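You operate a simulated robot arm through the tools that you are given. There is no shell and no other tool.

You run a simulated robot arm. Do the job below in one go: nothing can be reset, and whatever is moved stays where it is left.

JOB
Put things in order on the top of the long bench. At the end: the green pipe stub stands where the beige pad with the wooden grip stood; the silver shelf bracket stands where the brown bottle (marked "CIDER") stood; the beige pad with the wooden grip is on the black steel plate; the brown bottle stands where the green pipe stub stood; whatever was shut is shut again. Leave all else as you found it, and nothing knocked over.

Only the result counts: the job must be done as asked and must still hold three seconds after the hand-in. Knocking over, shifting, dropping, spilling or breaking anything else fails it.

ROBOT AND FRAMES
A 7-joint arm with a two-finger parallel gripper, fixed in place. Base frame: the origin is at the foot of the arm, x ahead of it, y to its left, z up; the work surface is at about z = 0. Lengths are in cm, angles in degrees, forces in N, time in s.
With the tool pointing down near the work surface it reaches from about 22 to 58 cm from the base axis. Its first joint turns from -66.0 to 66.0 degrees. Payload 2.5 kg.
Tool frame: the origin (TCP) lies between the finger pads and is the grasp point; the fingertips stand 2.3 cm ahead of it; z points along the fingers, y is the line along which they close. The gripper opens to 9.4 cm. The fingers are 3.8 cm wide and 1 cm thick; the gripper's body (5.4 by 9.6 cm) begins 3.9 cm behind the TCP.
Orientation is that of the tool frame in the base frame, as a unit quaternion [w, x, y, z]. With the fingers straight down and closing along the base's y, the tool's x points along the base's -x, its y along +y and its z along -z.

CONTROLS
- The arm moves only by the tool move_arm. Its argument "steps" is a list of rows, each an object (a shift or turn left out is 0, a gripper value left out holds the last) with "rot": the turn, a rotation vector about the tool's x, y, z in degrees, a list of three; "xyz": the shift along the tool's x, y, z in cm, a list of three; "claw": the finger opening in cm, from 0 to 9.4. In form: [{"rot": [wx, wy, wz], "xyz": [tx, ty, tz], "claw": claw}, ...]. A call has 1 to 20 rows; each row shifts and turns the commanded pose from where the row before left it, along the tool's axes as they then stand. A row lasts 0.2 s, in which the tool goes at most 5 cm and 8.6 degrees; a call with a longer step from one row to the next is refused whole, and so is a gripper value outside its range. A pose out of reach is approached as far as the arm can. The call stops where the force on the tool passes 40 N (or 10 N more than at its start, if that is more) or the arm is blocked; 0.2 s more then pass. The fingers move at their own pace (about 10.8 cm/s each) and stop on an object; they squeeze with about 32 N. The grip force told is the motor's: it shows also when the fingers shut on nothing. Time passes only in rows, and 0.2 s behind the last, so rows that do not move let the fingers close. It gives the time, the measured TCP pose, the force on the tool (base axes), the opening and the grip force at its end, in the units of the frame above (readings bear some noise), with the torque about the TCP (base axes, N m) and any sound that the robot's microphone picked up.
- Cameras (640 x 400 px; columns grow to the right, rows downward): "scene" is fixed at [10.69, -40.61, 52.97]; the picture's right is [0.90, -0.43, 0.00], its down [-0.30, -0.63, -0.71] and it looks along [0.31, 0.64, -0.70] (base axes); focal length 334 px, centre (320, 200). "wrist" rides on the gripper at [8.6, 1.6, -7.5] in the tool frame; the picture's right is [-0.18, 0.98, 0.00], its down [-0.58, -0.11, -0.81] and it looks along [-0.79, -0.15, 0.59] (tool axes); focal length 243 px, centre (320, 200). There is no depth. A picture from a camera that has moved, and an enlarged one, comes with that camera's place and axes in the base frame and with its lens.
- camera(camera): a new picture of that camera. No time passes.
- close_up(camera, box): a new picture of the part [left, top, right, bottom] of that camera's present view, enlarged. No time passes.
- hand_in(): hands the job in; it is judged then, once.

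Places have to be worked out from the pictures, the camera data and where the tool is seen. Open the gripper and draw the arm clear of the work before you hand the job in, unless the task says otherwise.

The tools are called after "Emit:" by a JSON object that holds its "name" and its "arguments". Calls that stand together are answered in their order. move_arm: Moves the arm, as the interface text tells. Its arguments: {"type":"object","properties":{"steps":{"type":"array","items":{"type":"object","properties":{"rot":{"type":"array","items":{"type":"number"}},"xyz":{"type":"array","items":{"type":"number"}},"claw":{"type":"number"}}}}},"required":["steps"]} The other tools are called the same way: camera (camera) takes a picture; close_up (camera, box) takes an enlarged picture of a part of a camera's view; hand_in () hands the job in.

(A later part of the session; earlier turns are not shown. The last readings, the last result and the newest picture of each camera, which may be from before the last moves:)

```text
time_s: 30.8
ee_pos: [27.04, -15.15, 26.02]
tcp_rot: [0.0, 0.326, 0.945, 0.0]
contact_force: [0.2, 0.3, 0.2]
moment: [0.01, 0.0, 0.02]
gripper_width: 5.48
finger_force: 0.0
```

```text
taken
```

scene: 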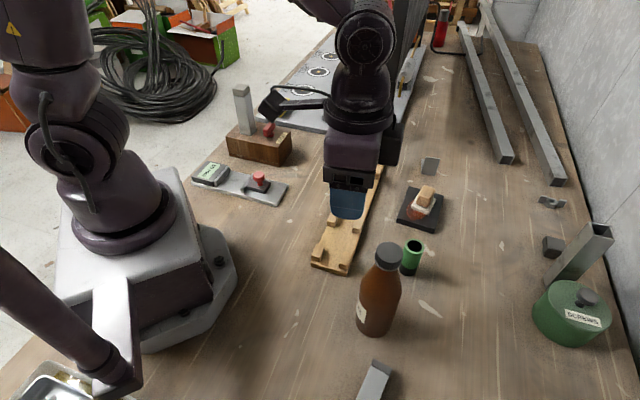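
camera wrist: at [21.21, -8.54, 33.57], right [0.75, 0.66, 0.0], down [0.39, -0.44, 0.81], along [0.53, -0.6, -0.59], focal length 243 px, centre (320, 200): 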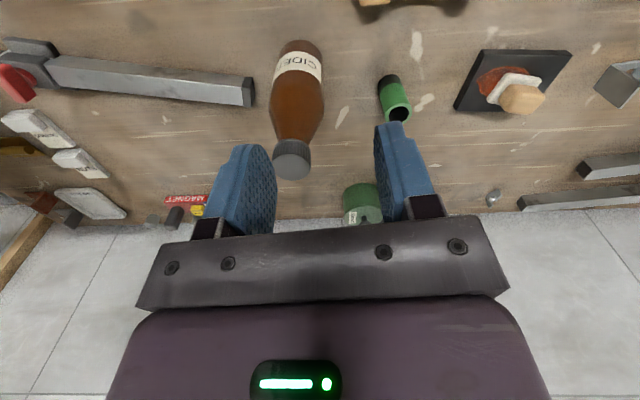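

I can see the bottle well. I'll enlarge it to compute base and cap positions.

Emit:
{"name": "close_up", "arguments": {"camera": "wrist", "box": [240, 25, 360, 195]}}

Emit:
{"name": "close_up", "arguments": {"camera": "scene", "box": [340, 230, 450, 350]}}

Emit:
{"name": "close_up", "arguments": {"camera": "wrist", "box": [0, 20, 260, 240]}}

```text
2.35 times, centred on (300, 110) of wrist
camera zoom: at [21.21, -8.54, 33.57], right [0.75, 0.66, 0.0], down [0.39, -0.44, 0.81], along [0.53, -0.6, -0.59], focal length 571 px, centre (367, 412)
```

zoom: 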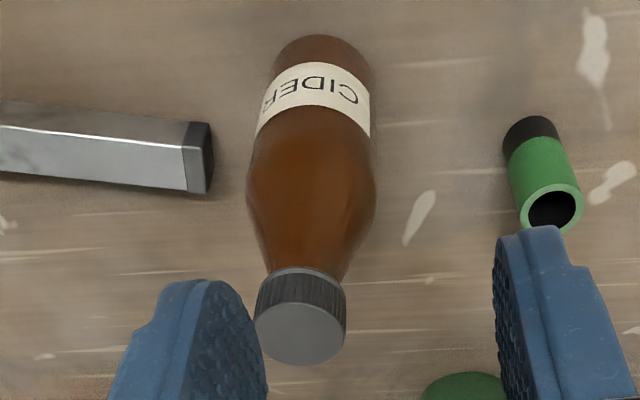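

```text
3.33 times, centred on (395, 290) of scene
camera zoom: at [10.69, -40.61, 52.97], right [0.9, -0.43, 0.0], down [-0.3, -0.63, -0.71], along [0.31, 0.64, -0.7], focal length 1113 px, centre (70, -100)
```

zoom: 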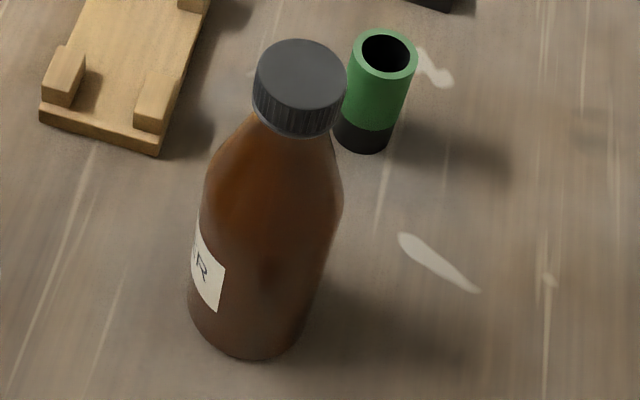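

```text
1.82 times, centred on (130, 130) of wrist
camera zoom: at [21.21, -8.54, 33.57], right [0.75, 0.66, 0.0], down [0.39, -0.44, 0.81], along [0.53, -0.6, -0.59], focal length 441 px, centre (666, 327)
```

zoom: 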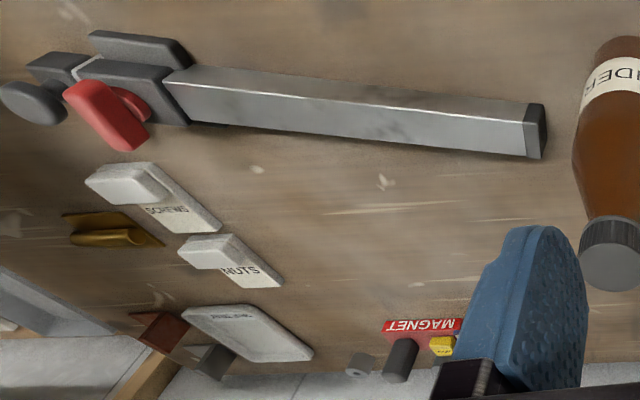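

Triangulating the cap from both cameras gives (29.4, -21.5), top at about 18.9 cm, with the base directly below. The cap is about 3.4 cm wide from 17.3 to 18.9 cm. I'll move above it and check alignment.

Emit:
{"name": "move_arm", "arguments": {"steps": [{"xyz": [-2.87, -1.75, 0], "claw": 6.5}, {"xyz": [-2.87, -1.75, 0]}, {"xyz": [0, 0, 1]}, {"xyz": [0, 0, 0]}]}}

Emit:
{"name": "camera", "arguments": {"camera": "wrist"}}

Emit:
{"name": "camera", "arguments": {"camera": "scene"}}

Emit:
{"name": "close_up", "arguments": {"camera": "scene", "box": [340, 210, 450, 350]}}

```text
time_s: 31.8
ee_pos: [29.34, -21.34, 25.13]
tcp_rot: [0.0, 0.326, 0.945, 0.0]
contact_force: [-0.1, 0.3, 0.3]
moment: [0.02, -0.04, 0.0]
gripper_width: 6.5
finger_force: 0.0
```

```text
taken
camera wrist: at [23.54, -14.83, 32.61], right [0.75, 0.66, 0.0], down [0.39, -0.44, 0.81], along [0.53, -0.6, -0.59], focal length 243 px, centre (320, 200)
```

wrist: 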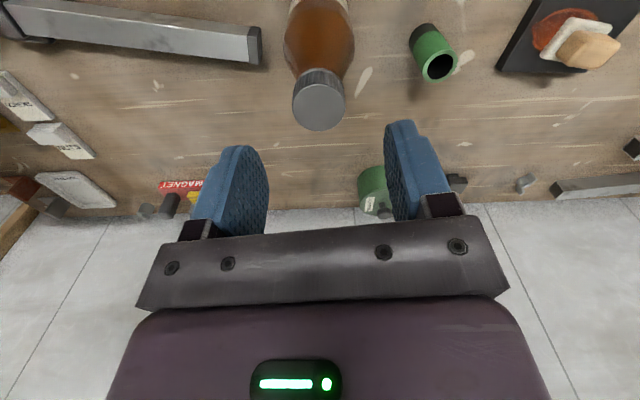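

```text
taken
```

scene: 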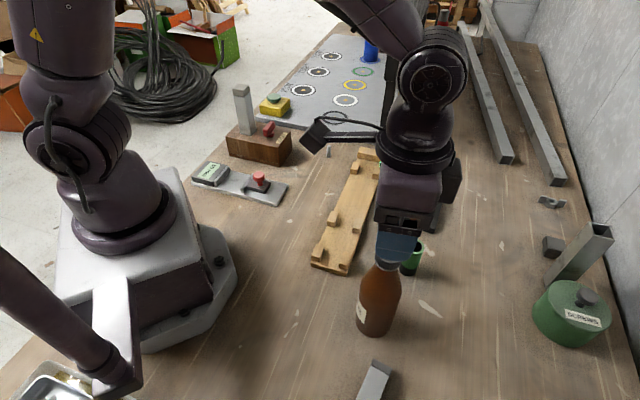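

```text
2.86 times, centred on (395, 280) of scene
camera zoom: at [10.69, -40.62, 52.97], right [0.9, -0.43, 0.0], down [-0.3, -0.63, -0.71], along [0.31, 0.64, -0.7], focal length 954 px, centre (106, -29)
```

zoom: 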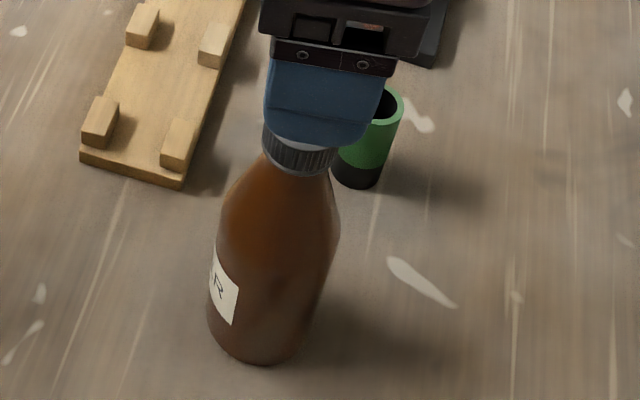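

The cap is right under the tool axis. Descending to a TCP height of about 18.2 cm around the cap.

Emit:
{"name": "move_arm", "arguments": {"steps": [{"xyz": [0, 0, 2.5]}, {"xyz": [0, 0, 2.0]}, {"xyz": [0, 0, 1.4]}, {"xyz": [0, 0, 1.0]}, {"xyz": [0, 0, 0]}]}}

Emit:
{"name": "camera", "arguments": {"camera": "wrist"}}

Emit:
{"name": "close_up", "arguments": {"camera": "scene", "box": [340, 210, 450, 350]}}

```text
time_s: 33.0
ee_pos: [29.25, -21.29, 18.2]
tcp_rot: [0.001, 0.326, 0.945, 0.0]
contact_force: [0.7, 0.0, 0.2]
moment: [0.02, 0.0, -0.02]
gripper_width: 6.5
finger_force: 0.1
```

```text
taken
camera wrist: at [23.64, -14.79, 25.58], right [0.75, 0.66, 0.0], down [0.39, -0.44, 0.81], along [0.53, -0.6, -0.59], focal length 243 px, centre (320, 200)
```

wrist: 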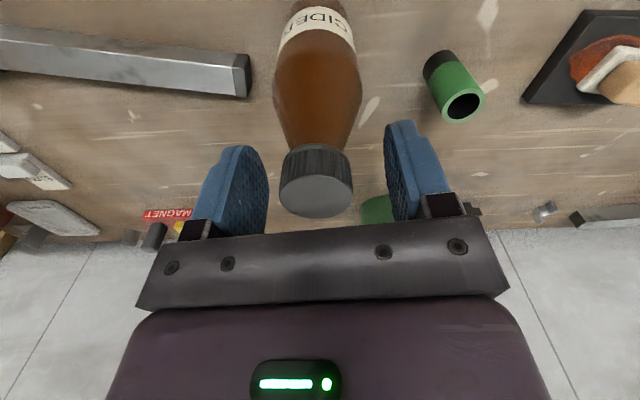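

```text
2.86 times, centred on (395, 280) of scene
camera zoom: at [10.69, -40.61, 52.97], right [0.9, -0.43, 0.0], down [-0.3, -0.63, -0.71], along [0.31, 0.64, -0.7], focal length 954 px, centre (106, -29)
```

zoom: 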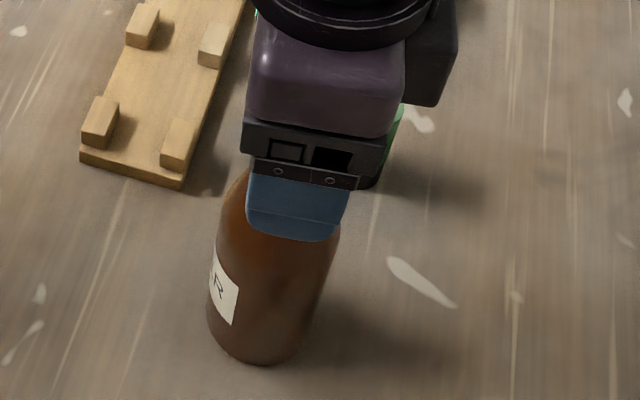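

The cap is centred to within 0.2 cm. I'll nudge 0.15 cm to centre it, then close on the cap.

Emit:
{"name": "move_arm", "arguments": {"steps": [{"xyz": [0, -0.15, 0]}, {"claw": 4.2}, {"claw": 4.2}, {"claw": 1.5}, {"claw": 1.5}, {"claw": 1.5}]}}

Emit:
{"name": "camera", "arguments": {"camera": "wrist"}}

Emit:
{"name": "close_up", "arguments": {"camera": "scene", "box": [340, 210, 450, 350]}}

```text
time_s: 34.4
ee_pos: [29.41, -21.38, 18.17]
tcp_rot: [0.0, 0.325, 0.946, 0.0]
contact_force: [-1.7, -1.1, 0.2]
moment: [0.01, 0.06, 0.02]
gripper_width: 3.29
finger_force: 31.9
```

```text
taken
camera wrist: at [23.53, -14.9, 25.65], right [0.75, 0.66, 0.0], down [0.39, -0.44, 0.81], along [0.53, -0.6, -0.59], focal length 243 px, centre (320, 200)
```

wrist: 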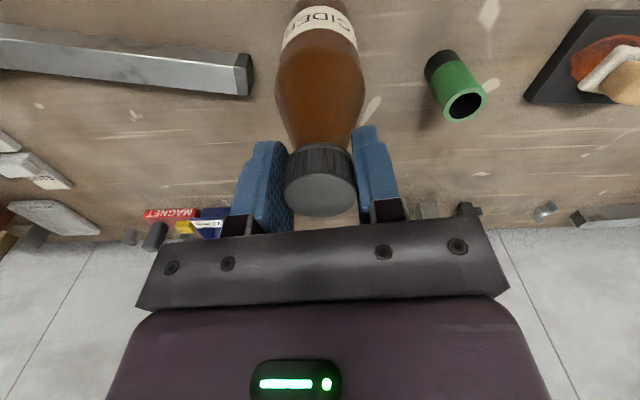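

```text
2.86 times, centred on (395, 280) of scene
camera zoom: at [10.69, -40.61, 52.97], right [0.9, -0.43, 0.0], down [-0.3, -0.63, -0.71], along [0.31, 0.64, -0.7], focal length 954 px, centre (106, -29)
```

zoom: 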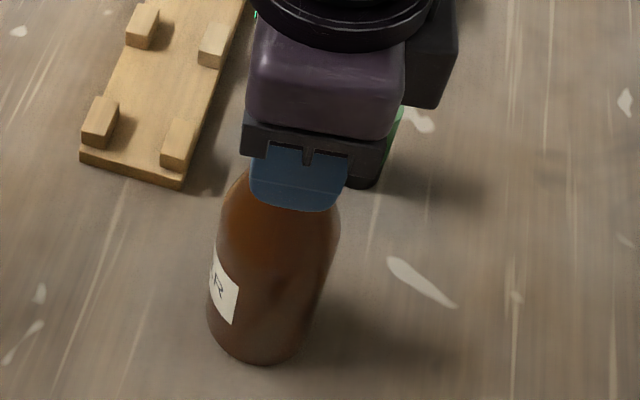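

The cap is held (3.29 cm), so the bottle stood at about (29.4, -21.4). I'll lift 1.5 cm to check that it comes up whole.

Emit:
{"name": "move_arm", "arguments": {"steps": [{"xyz": [0, 0, -0.5]}, {"xyz": [0, 0, -1.0]}, {"xyz": [0, 0, 0]}]}}

Emit:
{"name": "close_up", "arguments": {"camera": "scene", "box": [340, 210, 450, 350]}}

Emit:
{"name": "camera", "arguments": {"camera": "wrist"}}

```text
time_s: 35.2
ee_pos: [29.37, -21.51, 19.56]
tcp_rot: [0.0, 0.325, 0.946, 0.0]
contact_force: [0.6, -0.3, -2.9]
moment: [0.0, 0.0, 0.0]
gripper_width: 3.3
finger_force: 31.9
```

```text
2.86 times, centred on (395, 280) of scene
camera zoom: at [10.69, -40.62, 52.97], right [0.9, -0.43, 0.0], down [-0.3, -0.63, -0.71], along [0.31, 0.64, -0.7], focal length 954 px, centre (106, -29)
```

zoom: 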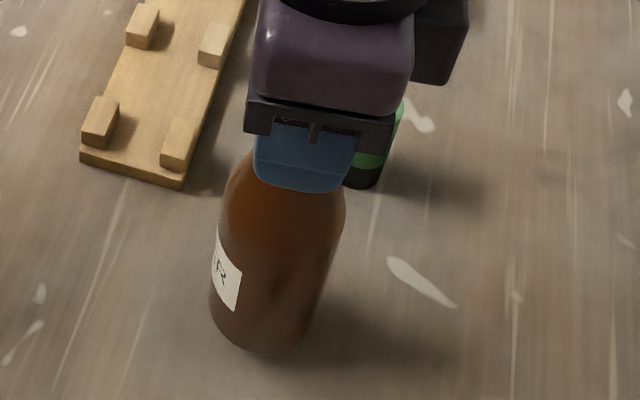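

```text
taken
camera wrist: at [23.54, -14.9, 27.11], right [0.75, 0.66, 0.0], down [0.39, -0.44, 0.81], along [0.53, -0.6, -0.59], focal length 243 px, centre (320, 200)
```

wrist: 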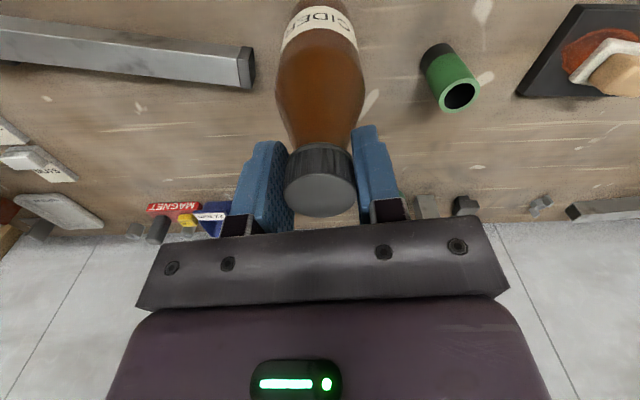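

The bottle came up whole and level (about 3 N). I'll lift to clear everything, carry it toward the middle at moderate speed, and turn the tool.

Emit:
{"name": "move_arm", "arguments": {"steps": [{"xyz": [0, 0, -3]}, {"xyz": [0, 0, -3.5]}, {"xyz": [1.86, 3.075, 0]}, {"xyz": [1.86, 3.075, 0]}, {"xyz": [1.86, 3.075, 0]}, {"xyz": [1.86, 3.075, 0]}, {"xyz": [1.86, 3.075, 0]}, {"xyz": [1.86, 3.075, 0]}, {"xyz": [0, 0, 0]}]}}

Emit:
{"name": "camera", "arguments": {"camera": "wrist"}}

Emit:
{"name": "camera", "arguments": {"camera": "scene"}}

```text
time_s: 37.2
ee_pos: [31.81, -0.04, 26.07]
tcp_rot: [0.0, 0.326, 0.946, 0.0]
contact_force: [-0.2, -0.2, -2.3]
moment: [-0.01, 0.02, -0.01]
gripper_width: 3.3
finger_force: 31.9
```

```text
taken
camera wrist: at [26.08, 6.44, 33.52], right [0.75, 0.66, 0.0], down [0.39, -0.44, 0.81], along [0.53, -0.6, -0.59], focal length 243 px, centre (320, 200)
```

wrist: 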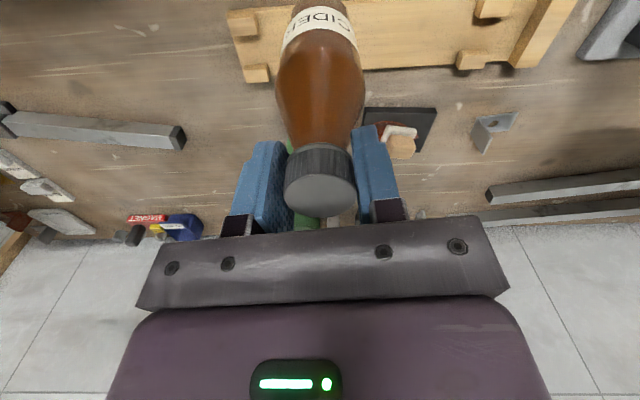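

```text
taken
```

scene: 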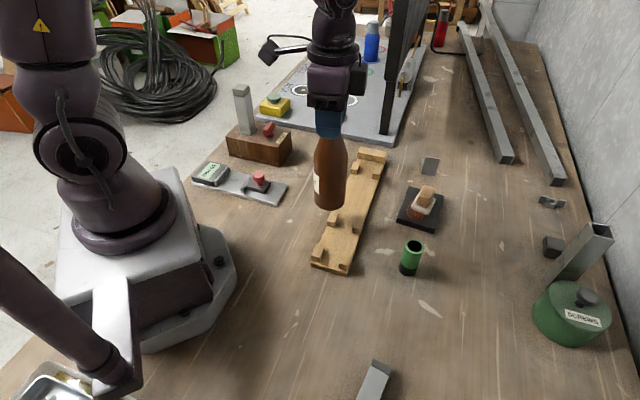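

The bottle hangs level and steady. Now turning the tool and moving to above the stub's old place.

Emit:
{"name": "move_arm", "arguments": {"steps": [{"rot": [0, 0, -7.5]}, {"rot": [0, 0, -7.5]}, {"rot": [0, 0, -7.5]}, {"rot": [0, 0, -7.5]}, {"rot": [0, 0, -7.5]}, {"rot": [0, 0, -7.5]}, {"rot": [0, 0, -7.5]}, {"rot": [0, 0, -7.5]}, {"xyz": [-1.8, 3.02, 0]}, {"xyz": [-1.8, 3.02, 0]}, {"xyz": [-1.8, 3.02, 0]}, {"xyz": [-1.8, 3.02, 0]}, {"xyz": [-1.8, 3.02, 0]}, {"xyz": [-1.8, 3.02, 0]}, {"xyz": [0, 0, 0]}]}}

Emit:
{"name": "camera", "arguments": {"camera": "wrist"}}

Emit:
{"name": "camera", "arguments": {"camera": "scene"}}

```text
time_s: 40.4
ee_pos: [35.21, 20.77, 26.46]
tcp_rot: [0.0, -0.191, 0.982, 0.0]
contact_force: [0.2, 0.6, -2.8]
moment: [0.0, -0.02, 0.02]
gripper_width: 3.26
finger_force: 32.3
```

```text
taken
camera wrist: at [26.6, 19.05, 33.95], right [-0.2, 0.98, 0.0], down [0.58, 0.12, 0.81], along [0.79, 0.16, -0.59], focal length 243 px, centre (320, 200)
```

wrist: 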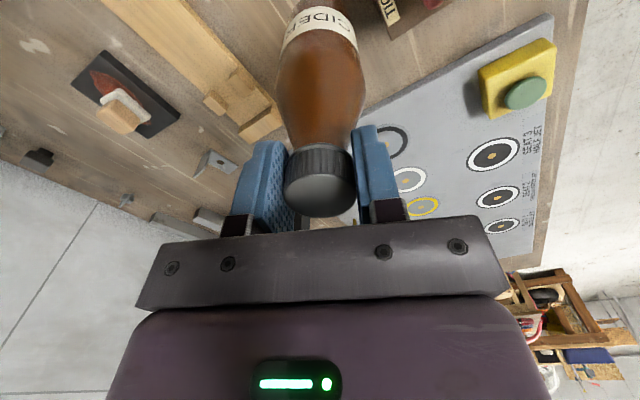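

```text
taken
```

scene: 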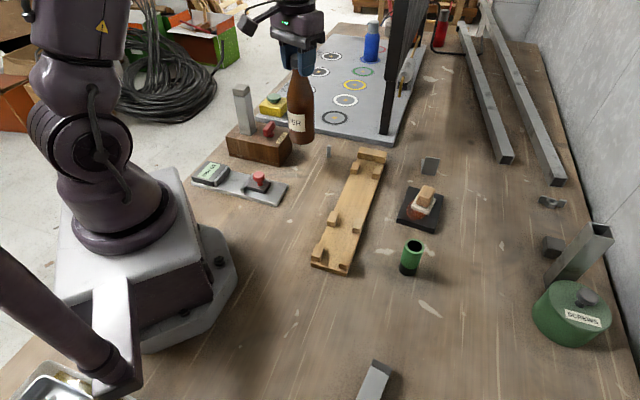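

Over the stub's old place at (35.2, 20.77). Lowering to just above contact, which I expect at a TCP height of about 18.2.

Emit:
{"name": "move_arm", "arguments": {"steps": [{"xyz": [0, 0, 3]}, {"xyz": [0, 0, 2.5]}, {"xyz": [0, 0, 1.5]}, {"xyz": [0, 0, 0.6]}, {"xyz": [0, 0, 0]}]}}

Emit:
{"name": "close_up", "arguments": {"camera": "scene", "box": [220, 60, 360, 190]}}

Emit:
{"name": "camera", "arguments": {"camera": "wrist"}}

```text
time_s: 41.6
ee_pos: [35.16, 20.84, 18.54]
tcp_rot: [0.0, -0.191, 0.982, -0.001]
contact_force: [-0.1, 0.6, -3.4]
moment: [-0.01, 0.01, 0.0]
gripper_width: 3.28
finger_force: 32.0
```

```text
3.08 times, centred on (290, 125) of scene
camera zoom: at [10.69, -40.61, 52.97], right [0.9, -0.43, 0.0], down [-0.3, -0.63, -0.71], along [0.31, 0.64, -0.7], focal length 1027 px, centre (412, 431)
```

zoom: 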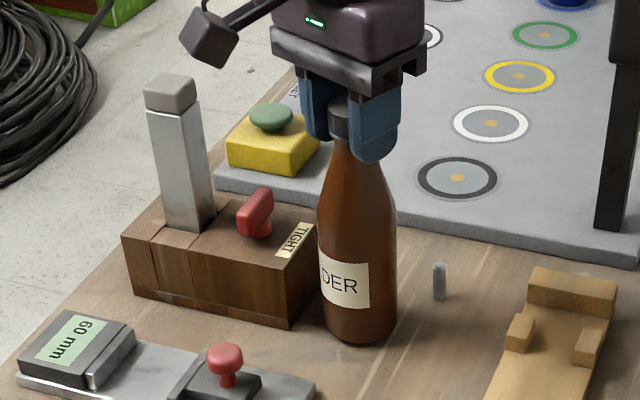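

```text
taken
camera wrist: at [26.57, 19.0, 26.05], right [-0.2, 0.98, 0.0], down [0.58, 0.12, 0.81], along [0.79, 0.16, -0.59], focal length 243 px, centre (320, 200)
```

wrist: 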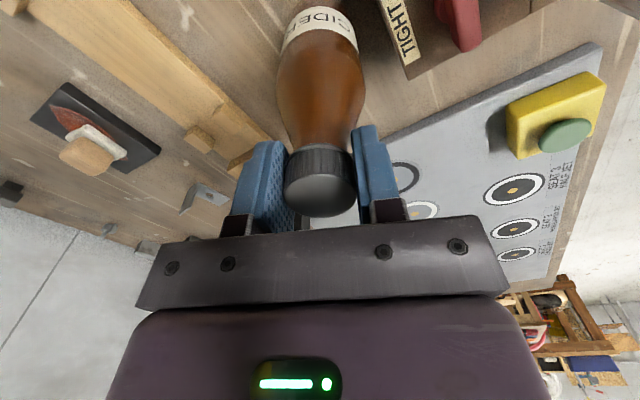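

The bottle clears the block and hangs just above the bench. Creeping down to contact.

Emit:
{"name": "move_arm", "arguments": {"steps": [{"xyz": [0, 0, 0.2]}, {"xyz": [0, 0, 0]}]}}

Emit:
{"name": "move_arm", "arguments": {"steps": [{"xyz": [0, 0, 0.12]}, {"xyz": [0, 0, 0]}]}}

```text
time_s: 42.2
ee_pos: [35.16, 20.73, 18.27]
tcp_rot: [-0.001, -0.19, 0.982, 0.001]
contact_force: [0.5, -0.7, -2.6]
moment: [0.01, 0.0, -0.01]
gripper_width: 3.29
finger_force: 32.0
```

```text
time_s: 42.8
ee_pos: [35.13, 20.8, 18.15]
tcp_rot: [0.001, -0.191, 0.982, 0.0]
contact_force: [-0.5, 0.7, -2.6]
moment: [0.02, 0.01, 0.0]
gripper_width: 3.28
finger_force: 31.4
```

Emit:
{"name": "move_arm", "arguments": {"steps": [{"xyz": [0, 0, 0.12]}, {"xyz": [0, 0, 0]}]}}

Emit:
{"name": "move_arm", "arguments": {"steps": [{"xyz": [0, 0, 0.08]}, {"xyz": [0, 0, 0]}]}}

```text
time_s: 43.4
ee_pos: [35.15, 20.83, 18.05]
tcp_rot: [-0.001, -0.19, 0.982, 0.0]
contact_force: [0.1, -0.8, -0.5]
moment: [-0.01, 0.02, 0.0]
gripper_width: 3.31
finger_force: 32.4
```

```text
time_s: 44.0
ee_pos: [35.29, 20.9, 18.17]
tcp_rot: [0.001, -0.191, 0.982, 0.0]
contact_force: [-3.4, -3.3, 17.2]
moment: [-0.21, 0.38, 0.1]
gripper_width: 3.31
finger_force: 31.9
```

Contact at last step. I'll ease up by 0.09 cm so it rests lightly, then open and rise straight up.

Emit:
{"name": "move_arm", "arguments": {"steps": [{"xyz": [0, 0, -0.09]}, {"xyz": [0, 0, 0]}]}}

Emit:
{"name": "move_arm", "arguments": {"steps": [{"claw": 4.0}, {"claw": 6.5}, {"claw": 6.5}, {"xyz": [0, 0, -1.5]}, {"xyz": [0, 0, -3]}, {"xyz": [0, 0, -4]}, {"xyz": [0, 0, 0]}]}}

Emit:
{"name": "camera", "arguments": {"camera": "wrist"}}

Emit:
{"name": "camera", "arguments": {"camera": "scene"}}

```text
time_s: 44.6
ee_pos: [35.13, 20.78, 18.14]
tcp_rot: [0.001, -0.191, 0.982, 0.0]
contact_force: [0.1, -1.1, 9.9]
moment: [0.06, -0.25, -0.01]
gripper_width: 3.3
finger_force: 31.9
```

```text
time_s: 46.2
ee_pos: [35.2, 20.78, 26.67]
tcp_rot: [0.0, -0.191, 0.982, 0.0]
contact_force: [0.2, -0.1, -0.2]
moment: [-0.01, 0.01, 0.03]
gripper_width: 6.52
finger_force: 0.1
```

```text
taken
camera wrist: at [26.6, 19.01, 34.16], right [-0.2, 0.98, 0.0], down [0.58, 0.12, 0.81], along [0.79, 0.16, -0.59], focal length 243 px, centre (320, 200)
```

wrist: 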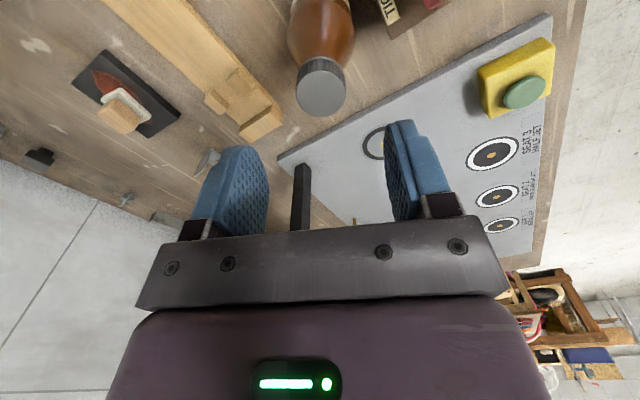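

```text
taken
```

scene: 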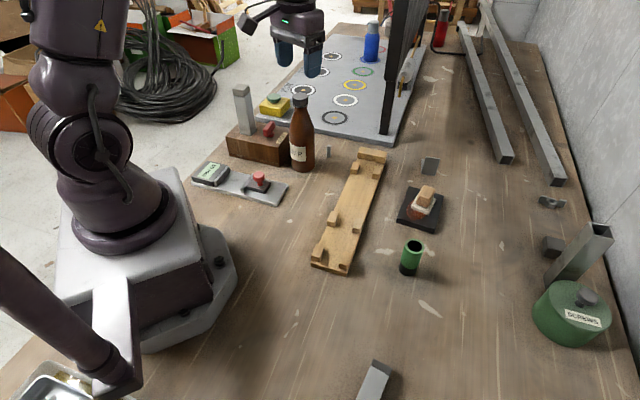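

The bottle stands firmly in the stub's old place. Now for the bracket near (63, 5): I'll move to a viewpoint ahead of the base for accurate pictures.

Emit:
{"name": "move_arm", "arguments": {"steps": [{"rot": [0, 0, 6]}, {"rot": [0, 0, 6]}, {"rot": [0, 0, 6]}, {"xyz": [-1.9, -4.35, 0]}, {"xyz": [-1.9, -4.35, 0]}, {"xyz": [-1.9, -4.35, 0]}, {"xyz": [-1.9, -4.35, 0]}, {"xyz": [0, 0, 0]}]}}

Emit:
{"name": "camera", "arguments": {"camera": "wrist"}}

Emit:
{"name": "close_up", "arguments": {"camera": "scene", "box": [400, 140, 460, 190]}}

Emit:
{"name": "close_up", "arguments": {"camera": "scene", "box": [230, 80, 350, 190]}}

```text
time_s: 48.0
ee_pos: [44.22, 3.94, 26.57]
tcp_rot: [0.0, -0.035, 0.999, 0.001]
contact_force: [-0.4, 0.9, 0.2]
moment: [-0.02, 0.0, -0.01]
gripper_width: 6.49
finger_force: 0.1
```

```text
taken
camera wrist: at [35.52, 4.77, 34.1], right [0.11, 0.99, 0.0], down [0.59, -0.07, 0.81], along [0.8, -0.09, -0.59], focal length 243 px, centre (320, 200)
```

wrist: 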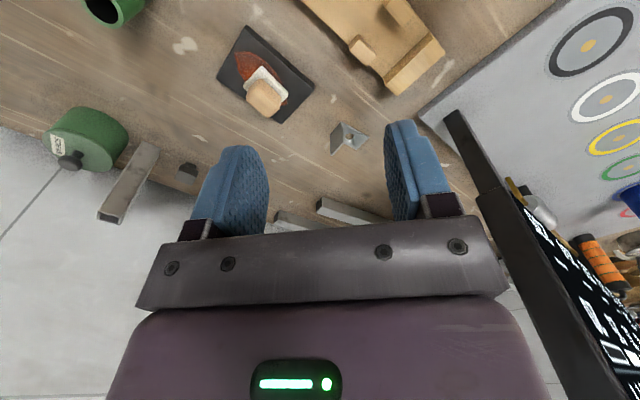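

```text
8.00 times, centred on (430, 165) of scene
camera zoom: at [10.69, -40.62, 52.97], right [0.9, -0.43, 0.0], down [-0.3, -0.63, -0.71], along [0.31, 0.64, -0.7], focal length 2670 px, centre (-560, 480)
```

zoom: 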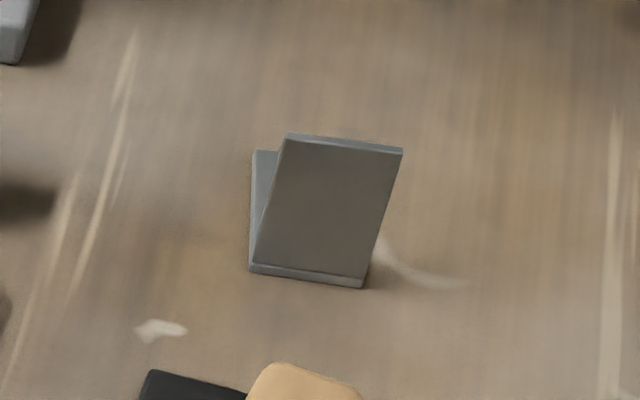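

```text
3.64 times, centred on (290, 135) of scene
camera zoom: at [10.69, -40.62, 52.97], right [0.9, -0.43, 0.0], down [-0.3, -0.63, -0.71], along [0.31, 0.64, -0.7], focal length 1214 px, centre (429, 436)
```

zoom: 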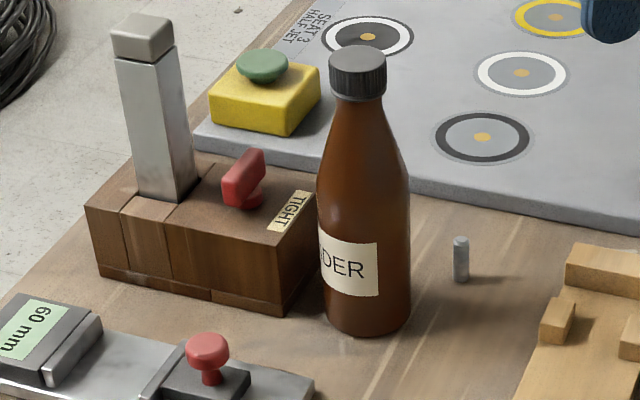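

I'll enlarge the bracket in the wrist view to triangulate it.

Emit:
{"name": "close_up", "arguments": {"camera": "wrist", "box": [310, 100, 390, 170]}}

Emit:
{"name": "close_up", "arguments": {"camera": "wrist", "box": [200, 0, 480, 220]}}

```text
5.71 times, centred on (350, 135) of wrist
camera zoom: at [35.52, 4.77, 34.1], right [0.11, 0.99, 0.0], down [0.59, -0.07, 0.81], along [0.8, -0.09, -0.59], focal length 1386 px, centre (149, 571)
```

zoom: 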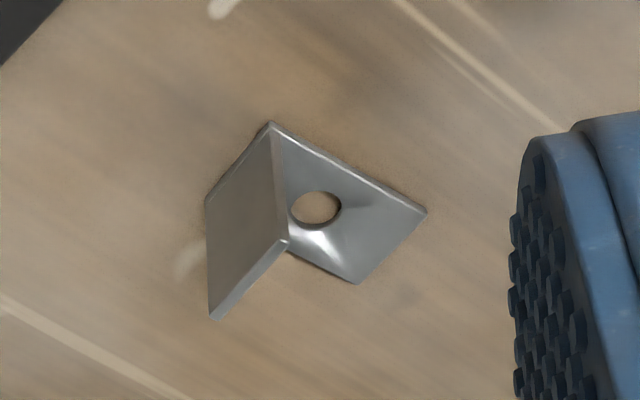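

```text
1.82 times, centred on (340, 110) of wrist
camera zoom: at [35.52, 4.77, 34.1], right [0.11, 0.99, 0.0], down [0.59, -0.07, 0.81], along [0.8, -0.09, -0.59], focal length 441 px, centre (284, 364)
```

zoom: 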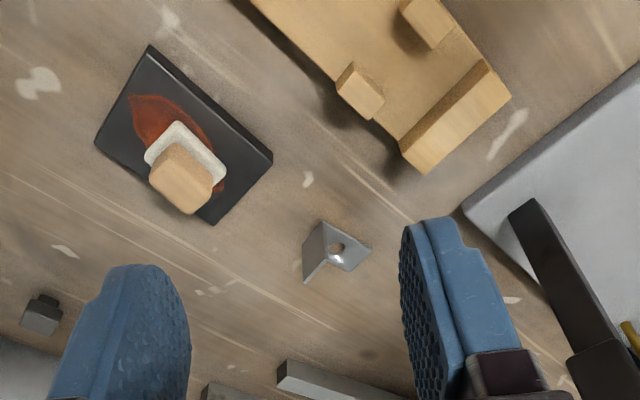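

The bracket is well determined: a vertical plate 5.1 cm tall and 3.3 cm wide from (60.4, 5.6) to (62.9, 3.5), with the foot running about 5.8 cm toward (0.62, 0.78). It is past the straight-down reach, so I'll turn the yaw to close across the plate's thickness and tilt the fingers 20° outward within the plate's plane.

Emit:
{"name": "move_arm", "arguments": {"steps": [{"rot": [0, 0, 8.6]}, {"rot": [0, 0, 8.6]}, {"rot": [0, 0, 8.6]}, {"rot": [0, 0, 8.6]}, {"rot": [0, 0, 8.6]}, {"rot": [0, -6.67, 0]}, {"rot": [0, -6.67, 0]}, {"rot": [0, -6.66, 0]}, {"xyz": [0, 0, 0]}]}}

Emit:
{"name": "camera", "arguments": {"camera": "scene"}}

Emit:
{"name": "camera", "arguments": {"camera": "wrist"}}

```text
time_s: 50.0
ee_pos: [44.08, 3.96, 26.6]
tcp_rot: [0.164, 0.33, 0.928, -0.059]
contact_force: [-0.1, 0.2, -0.3]
moment: [0.01, 0.02, -0.01]
gripper_width: 6.52
finger_force: 0.0
```

```text
taken
```

scene: 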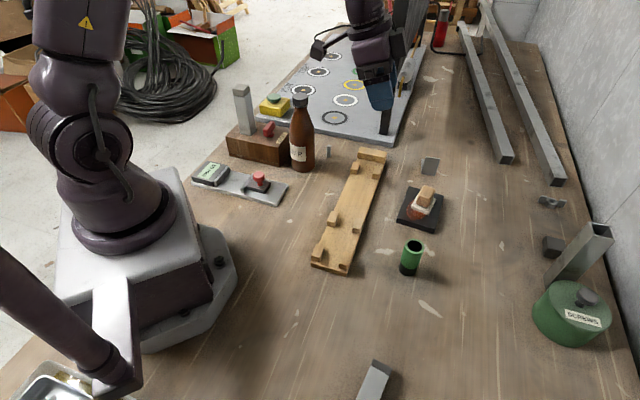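

```text
taken
camera wrist: at [36.76, 11.93, 30.69], right [0.75, 0.65, 0.06], down [0.14, -0.25, 0.96], along [0.64, -0.71, -0.28], focal length 243 px, centre (320, 200)
```

wrist: 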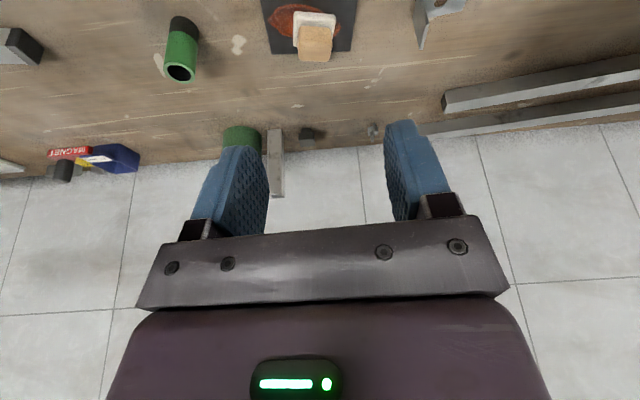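

Orientation is as planned (tool z ≈ (0.27, -0.22, -0.94), closing direction 50.8°). Moving to hover above the plate at z ≈ 13.

Emit:
{"name": "move_arm", "arguments": {"steps": [{"xyz": [-1.56, 2.31, 3.46]}, {"xyz": [-1.56, 2.31, 3.46]}, {"xyz": [-1.56, 2.31, 3.46]}, {"xyz": [-1.56, 2.31, 3.46]}, {"xyz": [-1.56, 2.31, 3.46]}, {"xyz": [0, 0, 0]}]}}

Emit:
{"name": "camera", "arguments": {"camera": "scene"}}

Emit:
{"name": "camera", "arguments": {"camera": "wrist"}}

```text
time_s: 51.4
ee_pos: [61.68, 4.54, 13.13]
tcp_rot: [0.162, 0.33, 0.928, -0.058]
contact_force: [0.2, -0.4, -0.2]
moment: [-0.02, -0.01, 0.0]
gripper_width: 6.49
finger_force: 0.0
```

```text
taken
```

scene: 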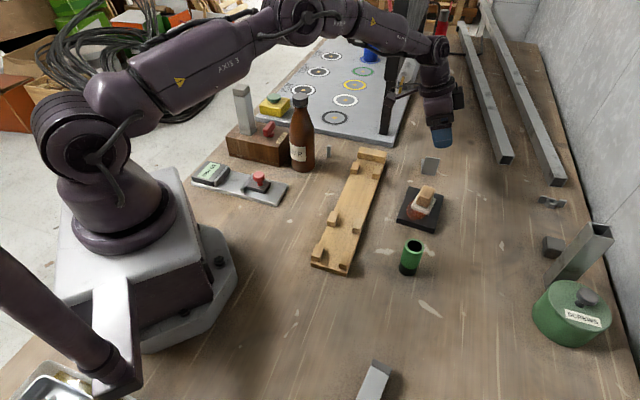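

```text
taken
camera wrist: at [54.35, 12.48, 17.26], right [0.75, 0.66, 0.06], down [0.14, -0.26, 0.96], along [0.64, -0.71, -0.29], focal length 243 px, centre (320, 200)
```

wrist: 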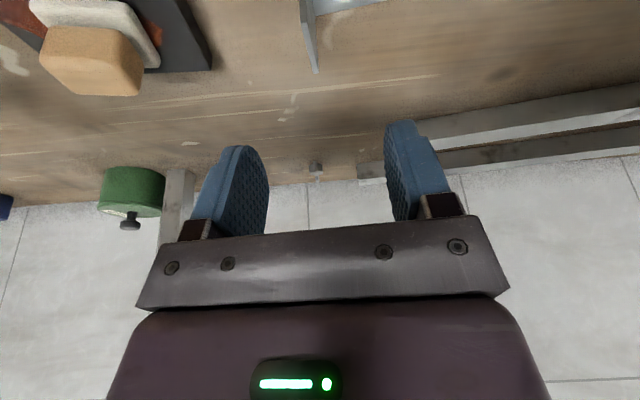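

Reached the hover pose. The plate shows edge-on between the fingers; I'll enlarge to check alignment.

Emit:
{"name": "close_up", "arguments": {"camera": "wrist", "box": [260, 0, 400, 100]}}

Emit:
{"name": "close_up", "arguments": {"camera": "scene", "box": [400, 80, 480, 200]}}

```text
4.00 times, centred on (330, 50) of wrist
camera zoom: at [54.35, 12.48, 17.26], right [0.75, 0.66, 0.06], down [0.14, -0.26, 0.96], along [0.64, -0.71, -0.29], focal length 970 px, centre (280, 800)
```

zoom: 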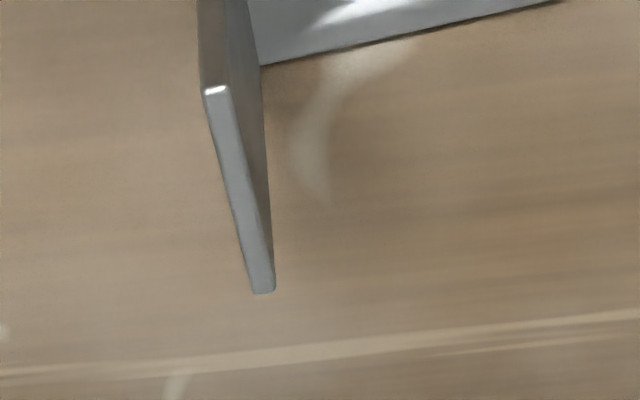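

```text
3.33 times, centred on (440, 140) of scene
camera zoom: at [10.69, -40.61, 52.97], right [0.9, -0.43, 0.0], down [-0.3, -0.63, -0.71], along [0.31, 0.64, -0.7], focal length 1113 px, centre (-80, 400)
```

zoom: 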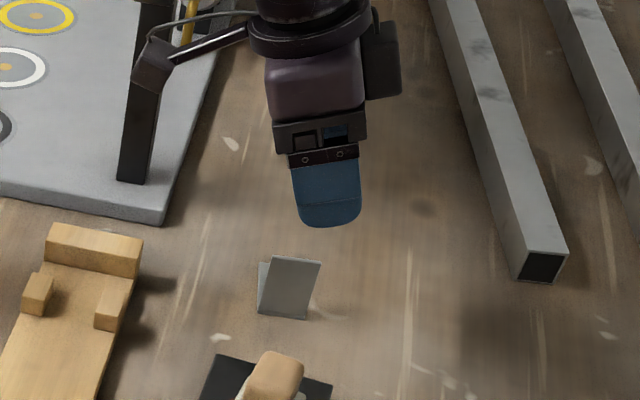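

The plate centre (61.6, 4.5) and its normal (about 50°) match the tool to within 0.1 cm. I'll descend vertically in the base frame to z ≈ 3.8.

Emit:
{"name": "move_arm", "arguments": {"steps": [{"xyz": [0.96, -0.05, 2.63], "claw": 5.0}, {"xyz": [0.96, -0.05, 2.63]}, {"xyz": [0.75, 0, 2.07]}, {"xyz": [0.5, 0, 1.4]}, {"xyz": [0, 0, 0]}]}}

Emit:
{"name": "camera", "arguments": {"camera": "wrist"}}

Emit:
{"name": "close_up", "arguments": {"camera": "scene", "box": [370, 80, 480, 200]}}

```text
time_s: 52.6
ee_pos: [61.39, 4.62, 3.72]
tcp_rot: [0.163, 0.329, 0.928, -0.058]
contact_force: [-0.8, -0.8, 0.1]
moment: [0.01, -0.03, 0.0]
gripper_width: 5.01
finger_force: 0.0
```

```text
taken
camera wrist: at [54.14, 12.54, 7.82], right [0.75, 0.66, 0.06], down [0.14, -0.25, 0.96], along [0.64, -0.71, -0.28], focal length 243 px, centre (320, 200)
```

wrist: 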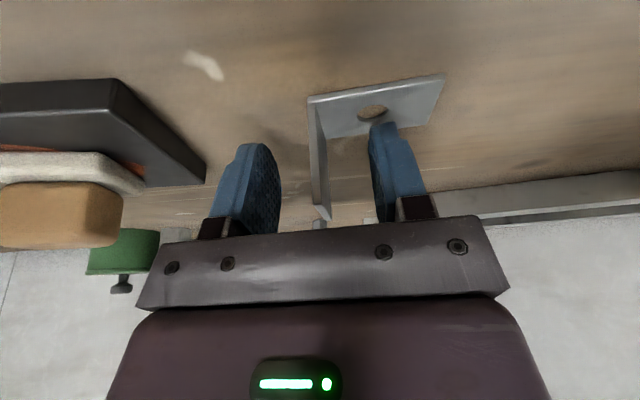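

```text
3.33 times, centred on (425, 140) of scene
camera zoom: at [10.69, -40.61, 52.97], right [0.9, -0.43, 0.0], down [-0.3, -0.63, -0.71], along [0.31, 0.64, -0.7], focal length 1113 px, centre (-30, 400)
```

zoom: 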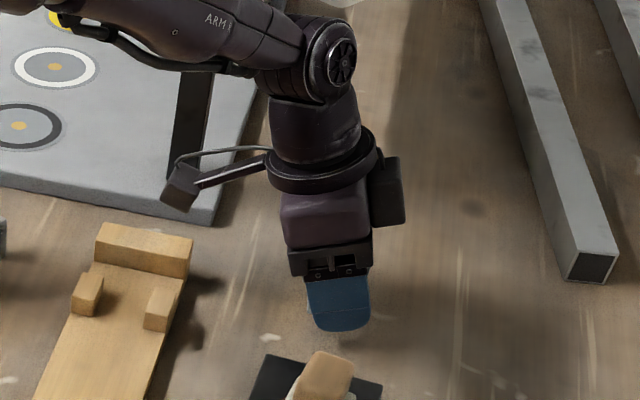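

The plate stands between the fingers and the tips are above the foot. Closing on the plate.

Emit:
{"name": "move_arm", "arguments": {"steps": [{"claw": 2.5}, {"claw": 0.0}, {"claw": 0.0}, {"claw": 0.0}]}}

Emit:
{"name": "camera", "arguments": {"camera": "wrist"}}

Emit:
{"name": "close_up", "arguments": {"camera": "wrist", "box": [220, 50, 460, 240]}}

```text
time_s: 53.6
ee_pos: [61.38, 4.54, 3.74]
tcp_rot: [0.164, 0.329, 0.928, -0.058]
contact_force: [0.0, -0.4, 0.3]
moment: [-0.02, 0.02, -0.01]
gripper_width: 0.37
finger_force: 32.1
```

```text
taken
camera wrist: at [54.13, 12.55, 7.84], right [0.75, 0.66, 0.06], down [0.14, -0.25, 0.96], along [0.64, -0.71, -0.28], focal length 243 px, centre (320, 200)
```

wrist: 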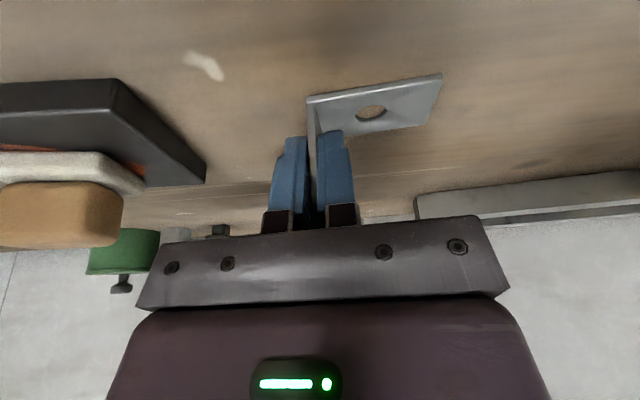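

```text
2.11 times, centred on (340, 145) of wrist
camera zoom: at [54.13, 12.55, 7.84], right [0.75, 0.66, 0.06], down [0.14, -0.25, 0.96], along [0.64, -0.71, -0.28], focal length 511 px, centre (278, 316)
```

zoom: 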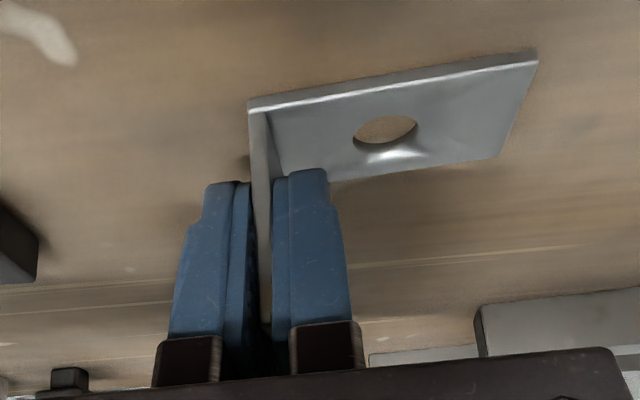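

The plate is held (0.37 cm, 32 N). I'll lift straight up 8 cm and check it hangs level.

Emit:
{"name": "move_arm", "arguments": {"steps": [{"xyz": [-0.34, 0, -0.94]}, {"xyz": [-0.85, 0, -2.35]}, {"xyz": [-1.53, 0, -4.23]}, {"xyz": [0, 0, 0]}]}}

Emit:
{"name": "camera", "arguments": {"camera": "wrist"}}

Emit:
{"name": "camera", "arguments": {"camera": "scene"}}

Emit:
{"name": "close_up", "arguments": {"camera": "wrist", "box": [220, 50, 460, 240]}}

```text
time_s: 54.6
ee_pos: [61.35, 4.44, 11.94]
tcp_rot: [0.164, 0.33, 0.928, -0.059]
contact_force: [-0.3, 0.6, -0.6]
moment: [0.03, 0.04, -0.01]
gripper_width: 0.37
finger_force: 32.2
```

```text
taken
camera wrist: at [54.03, 12.43, 16.03], right [0.75, 0.66, 0.06], down [0.14, -0.25, 0.96], along [0.64, -0.71, -0.29], focal length 243 px, centre (320, 200)
```

wrist: 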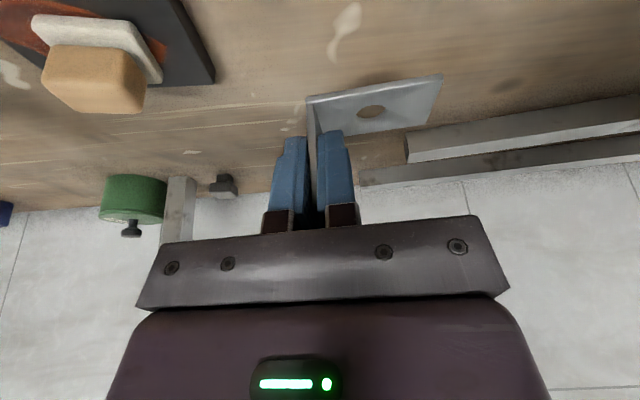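

```text
taken
```

scene: 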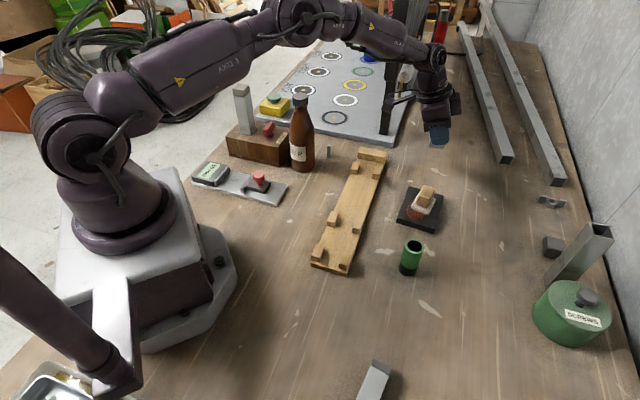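

```text
2.11 times, centred on (340, 145) of wrist
camera zoom: at [54.03, 12.43, 16.03], right [0.75, 0.66, 0.06], down [0.14, -0.25, 0.96], along [0.64, -0.71, -0.29], focal length 511 px, centre (278, 316)
```

zoom: 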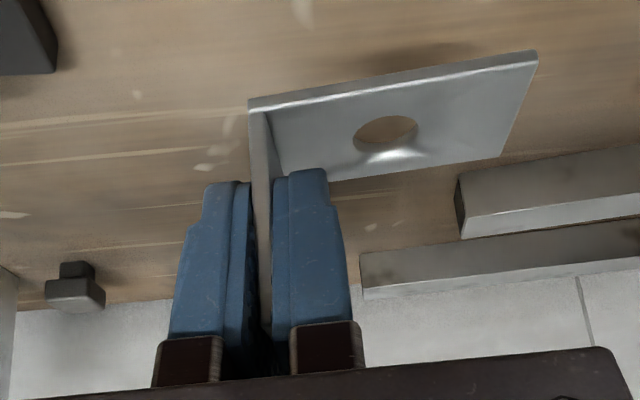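

The bracket is held rigidly and level. Carrying it to above the bottle's old place, TCP target (27.5, -23.4, 16), keeping orientation.

Emit:
{"name": "move_arm", "arguments": {"steps": [{"xyz": [0.56, -3.585, -0.565]}, {"xyz": [0.56, -3.585, -0.565]}, {"xyz": [0.56, -3.585, -0.565]}, {"xyz": [0.56, -3.585, -0.565]}, {"xyz": [0.56, -3.585, -0.565]}, {"xyz": [0.56, -3.585, -0.565]}, {"xyz": [0.56, -3.585, -0.565]}, {"xyz": [0.56, -3.585, -0.565]}, {"xyz": [0.56, -3.585, -0.565]}, {"xyz": [0.56, -3.585, -0.565]}, {"xyz": [0.56, -3.585, -0.565]}, {"xyz": [0.56, -3.585, -0.565]}, {"xyz": [0, 0, 0]}]}}

Emit:
{"name": "camera", "arguments": {"camera": "wrist"}}

Emit:
{"name": "camera", "arguments": {"camera": "scene"}}

```text
time_s: 57.4
ee_pos: [27.45, -23.4, 15.77]
tcp_rot: [0.164, 0.328, 0.928, -0.058]
contact_force: [0.1, 0.0, -0.5]
moment: [0.01, 0.05, 0.01]
gripper_width: 0.38
finger_force: 32.4
```

```text
taken
camera wrist: at [20.33, -15.44, 19.81], right [0.75, 0.66, 0.06], down [0.14, -0.25, 0.96], along [0.64, -0.71, -0.28], focal length 243 px, centre (320, 200)
```

wrist: 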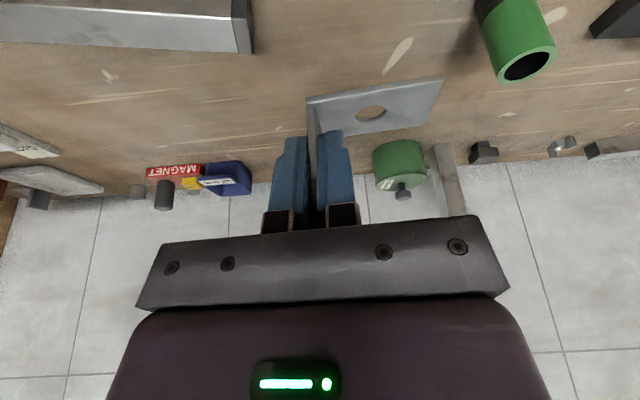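

```text
taken
```

scene: 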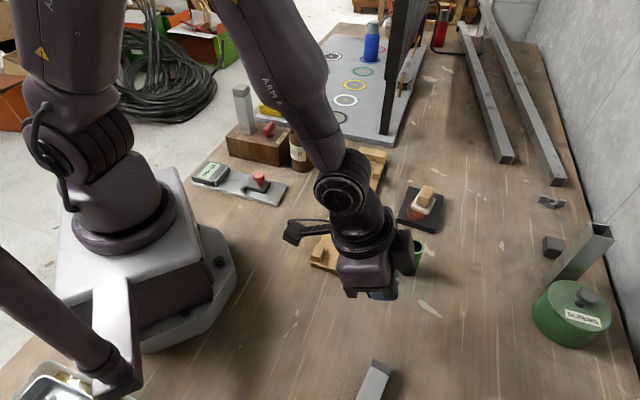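

Over the target with the bracket level. Descending vertically to just above the bench.

Emit:
{"name": "move_arm", "arguments": {"steps": [{"xyz": [1.19, 0, 3.29]}, {"xyz": [1.19, 0, 3.29]}, {"xyz": [1.02, 0, 2.82]}, {"xyz": [0.44, 0, 1.22]}, {"xyz": [0, 0, 0]}]}}

Emit:
{"name": "camera", "arguments": {"camera": "wrist"}}

Emit:
{"name": "camera", "arguments": {"camera": "scene"}}

```text
time_s: 58.6
ee_pos: [27.7, -23.38, 4.25]
tcp_rot: [0.164, 0.329, 0.928, -0.058]
contact_force: [0.8, 0.1, -0.3]
moment: [0.01, -0.02, 0.03]
gripper_width: 0.34
finger_force: 32.1
```

```text
taken
camera wrist: at [20.4, -15.42, 8.42], right [0.75, 0.66, 0.06], down [0.14, -0.25, 0.96], along [0.64, -0.71, -0.28], focal length 243 px, centre (320, 200)
```

wrist: 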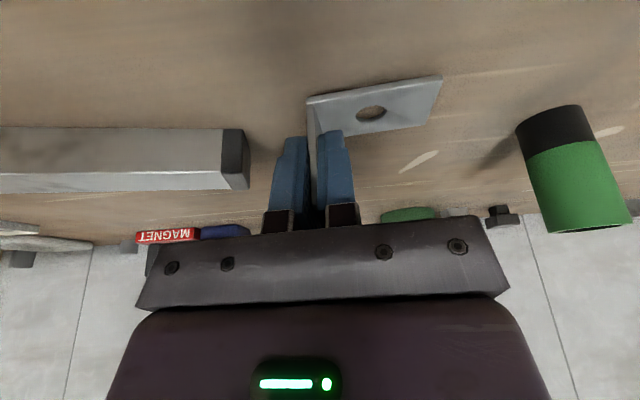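

```text
taken
```

scene: 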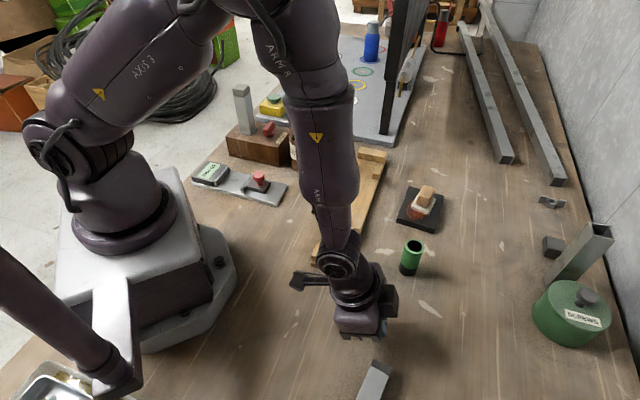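

The bracket is just above the bench and clear of the bar end (about 4.5 cm away). Creeping down.

Emit:
{"name": "move_arm", "arguments": {"steps": [{"xyz": [0.1, 0, 0.28]}, {"xyz": [0, 0, 0]}]}}

Emit:
{"name": "move_arm", "arguments": {"steps": [{"xyz": [0.041, 0, 0.113]}, {"xyz": [0, 0, 0]}]}}

```text
time_s: 59.2
ee_pos: [27.66, -23.4, 4.01]
tcp_rot: [0.164, 0.329, 0.928, -0.058]
contact_force: [0.5, -0.3, -0.4]
moment: [-0.04, 0.01, -0.01]
gripper_width: 0.35
finger_force: 31.7
```

```text
time_s: 59.8
ee_pos: [27.63, -23.45, 4.03]
tcp_rot: [0.165, 0.329, 0.928, -0.058]
contact_force: [0.2, 0.2, -0.6]
moment: [0.01, -0.01, 0.02]
gripper_width: 0.34
finger_force: 32.0
```

Emit:
{"name": "move_arm", "arguments": {"steps": [{"xyz": [0.041, 0, 0.113]}, {"xyz": [0, 0, 0]}]}}

Emit:
{"name": "move_arm", "arguments": {"steps": [{"xyz": [0.041, 0, 0.113]}, {"xyz": [0, 0, 0]}]}}

```text
time_s: 60.4
ee_pos: [27.64, -23.48, 3.78]
tcp_rot: [0.163, 0.329, 0.928, -0.057]
contact_force: [0.9, -0.3, -0.8]
moment: [-0.01, 0.01, -0.02]
gripper_width: 0.34
finger_force: 31.9
```

```text
time_s: 61.0
ee_pos: [27.6, -23.48, 3.68]
tcp_rot: [0.164, 0.328, 0.928, -0.058]
contact_force: [-0.3, -0.3, -0.7]
moment: [-0.02, -0.02, 0.02]
gripper_width: 0.35
finger_force: 31.7
```

Emit:
{"name": "move_arm", "arguments": {"steps": [{"xyz": [0.034, 0, 0.094]}, {"xyz": [0, 0, 0]}]}}

Emit:
{"name": "close_up", "arguments": {"camera": "wrist", "box": [220, 50, 460, 240]}}

```text
time_s: 61.6
ee_pos: [27.7, -23.41, 3.75]
tcp_rot: [0.164, 0.328, 0.929, -0.057]
contact_force: [-6.5, 6.2, 21.1]
moment: [0.19, 0.1, 0.02]
gripper_width: 0.34
finger_force: 31.8
```

```text
2.11 times, centred on (340, 145) of wrist
camera zoom: at [20.38, -15.56, 7.82], right [0.75, 0.66, 0.06], down [0.14, -0.25, 0.96], along [0.64, -0.71, -0.28], focal length 511 px, centre (278, 316)
```

zoom: 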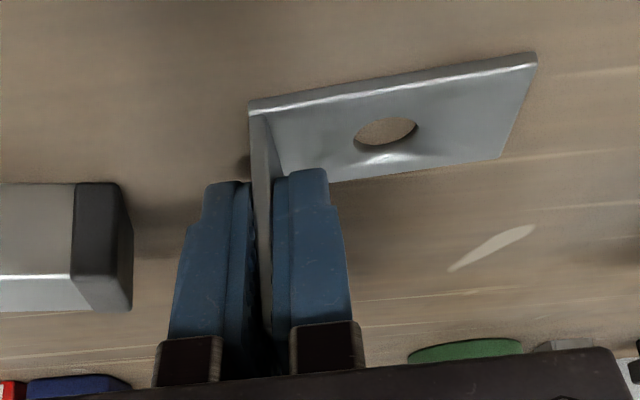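

Contact on the bench (21 N). I'll ease up slightly, open to 2.6 cm, and lift straight up.

Emit:
{"name": "move_arm", "arguments": {"steps": [{"xyz": [-0.03, 0, -0.08]}, {"xyz": [0, 0, 0]}, {"claw": 1.5}, {"claw": 2.6}, {"claw": 2.6}]}}

Emit:
{"name": "camera", "arguments": {"camera": "wrist"}}

```text
time_s: 62.8
ee_pos: [27.6, -23.5, 3.72]
tcp_rot: [0.163, 0.329, 0.929, -0.058]
contact_force: [-0.1, -0.5, -0.5]
moment: [0.01, 0.0, -0.02]
gripper_width: 2.61
finger_force: 0.0
```

```text
taken
camera wrist: at [20.39, -15.57, 7.81], right [0.75, 0.66, 0.06], down [0.14, -0.25, 0.96], along [0.64, -0.71, -0.28], focal length 243 px, centre (320, 200)
```

wrist: 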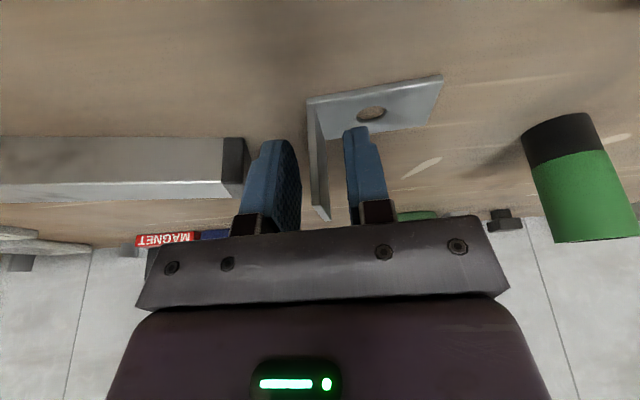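

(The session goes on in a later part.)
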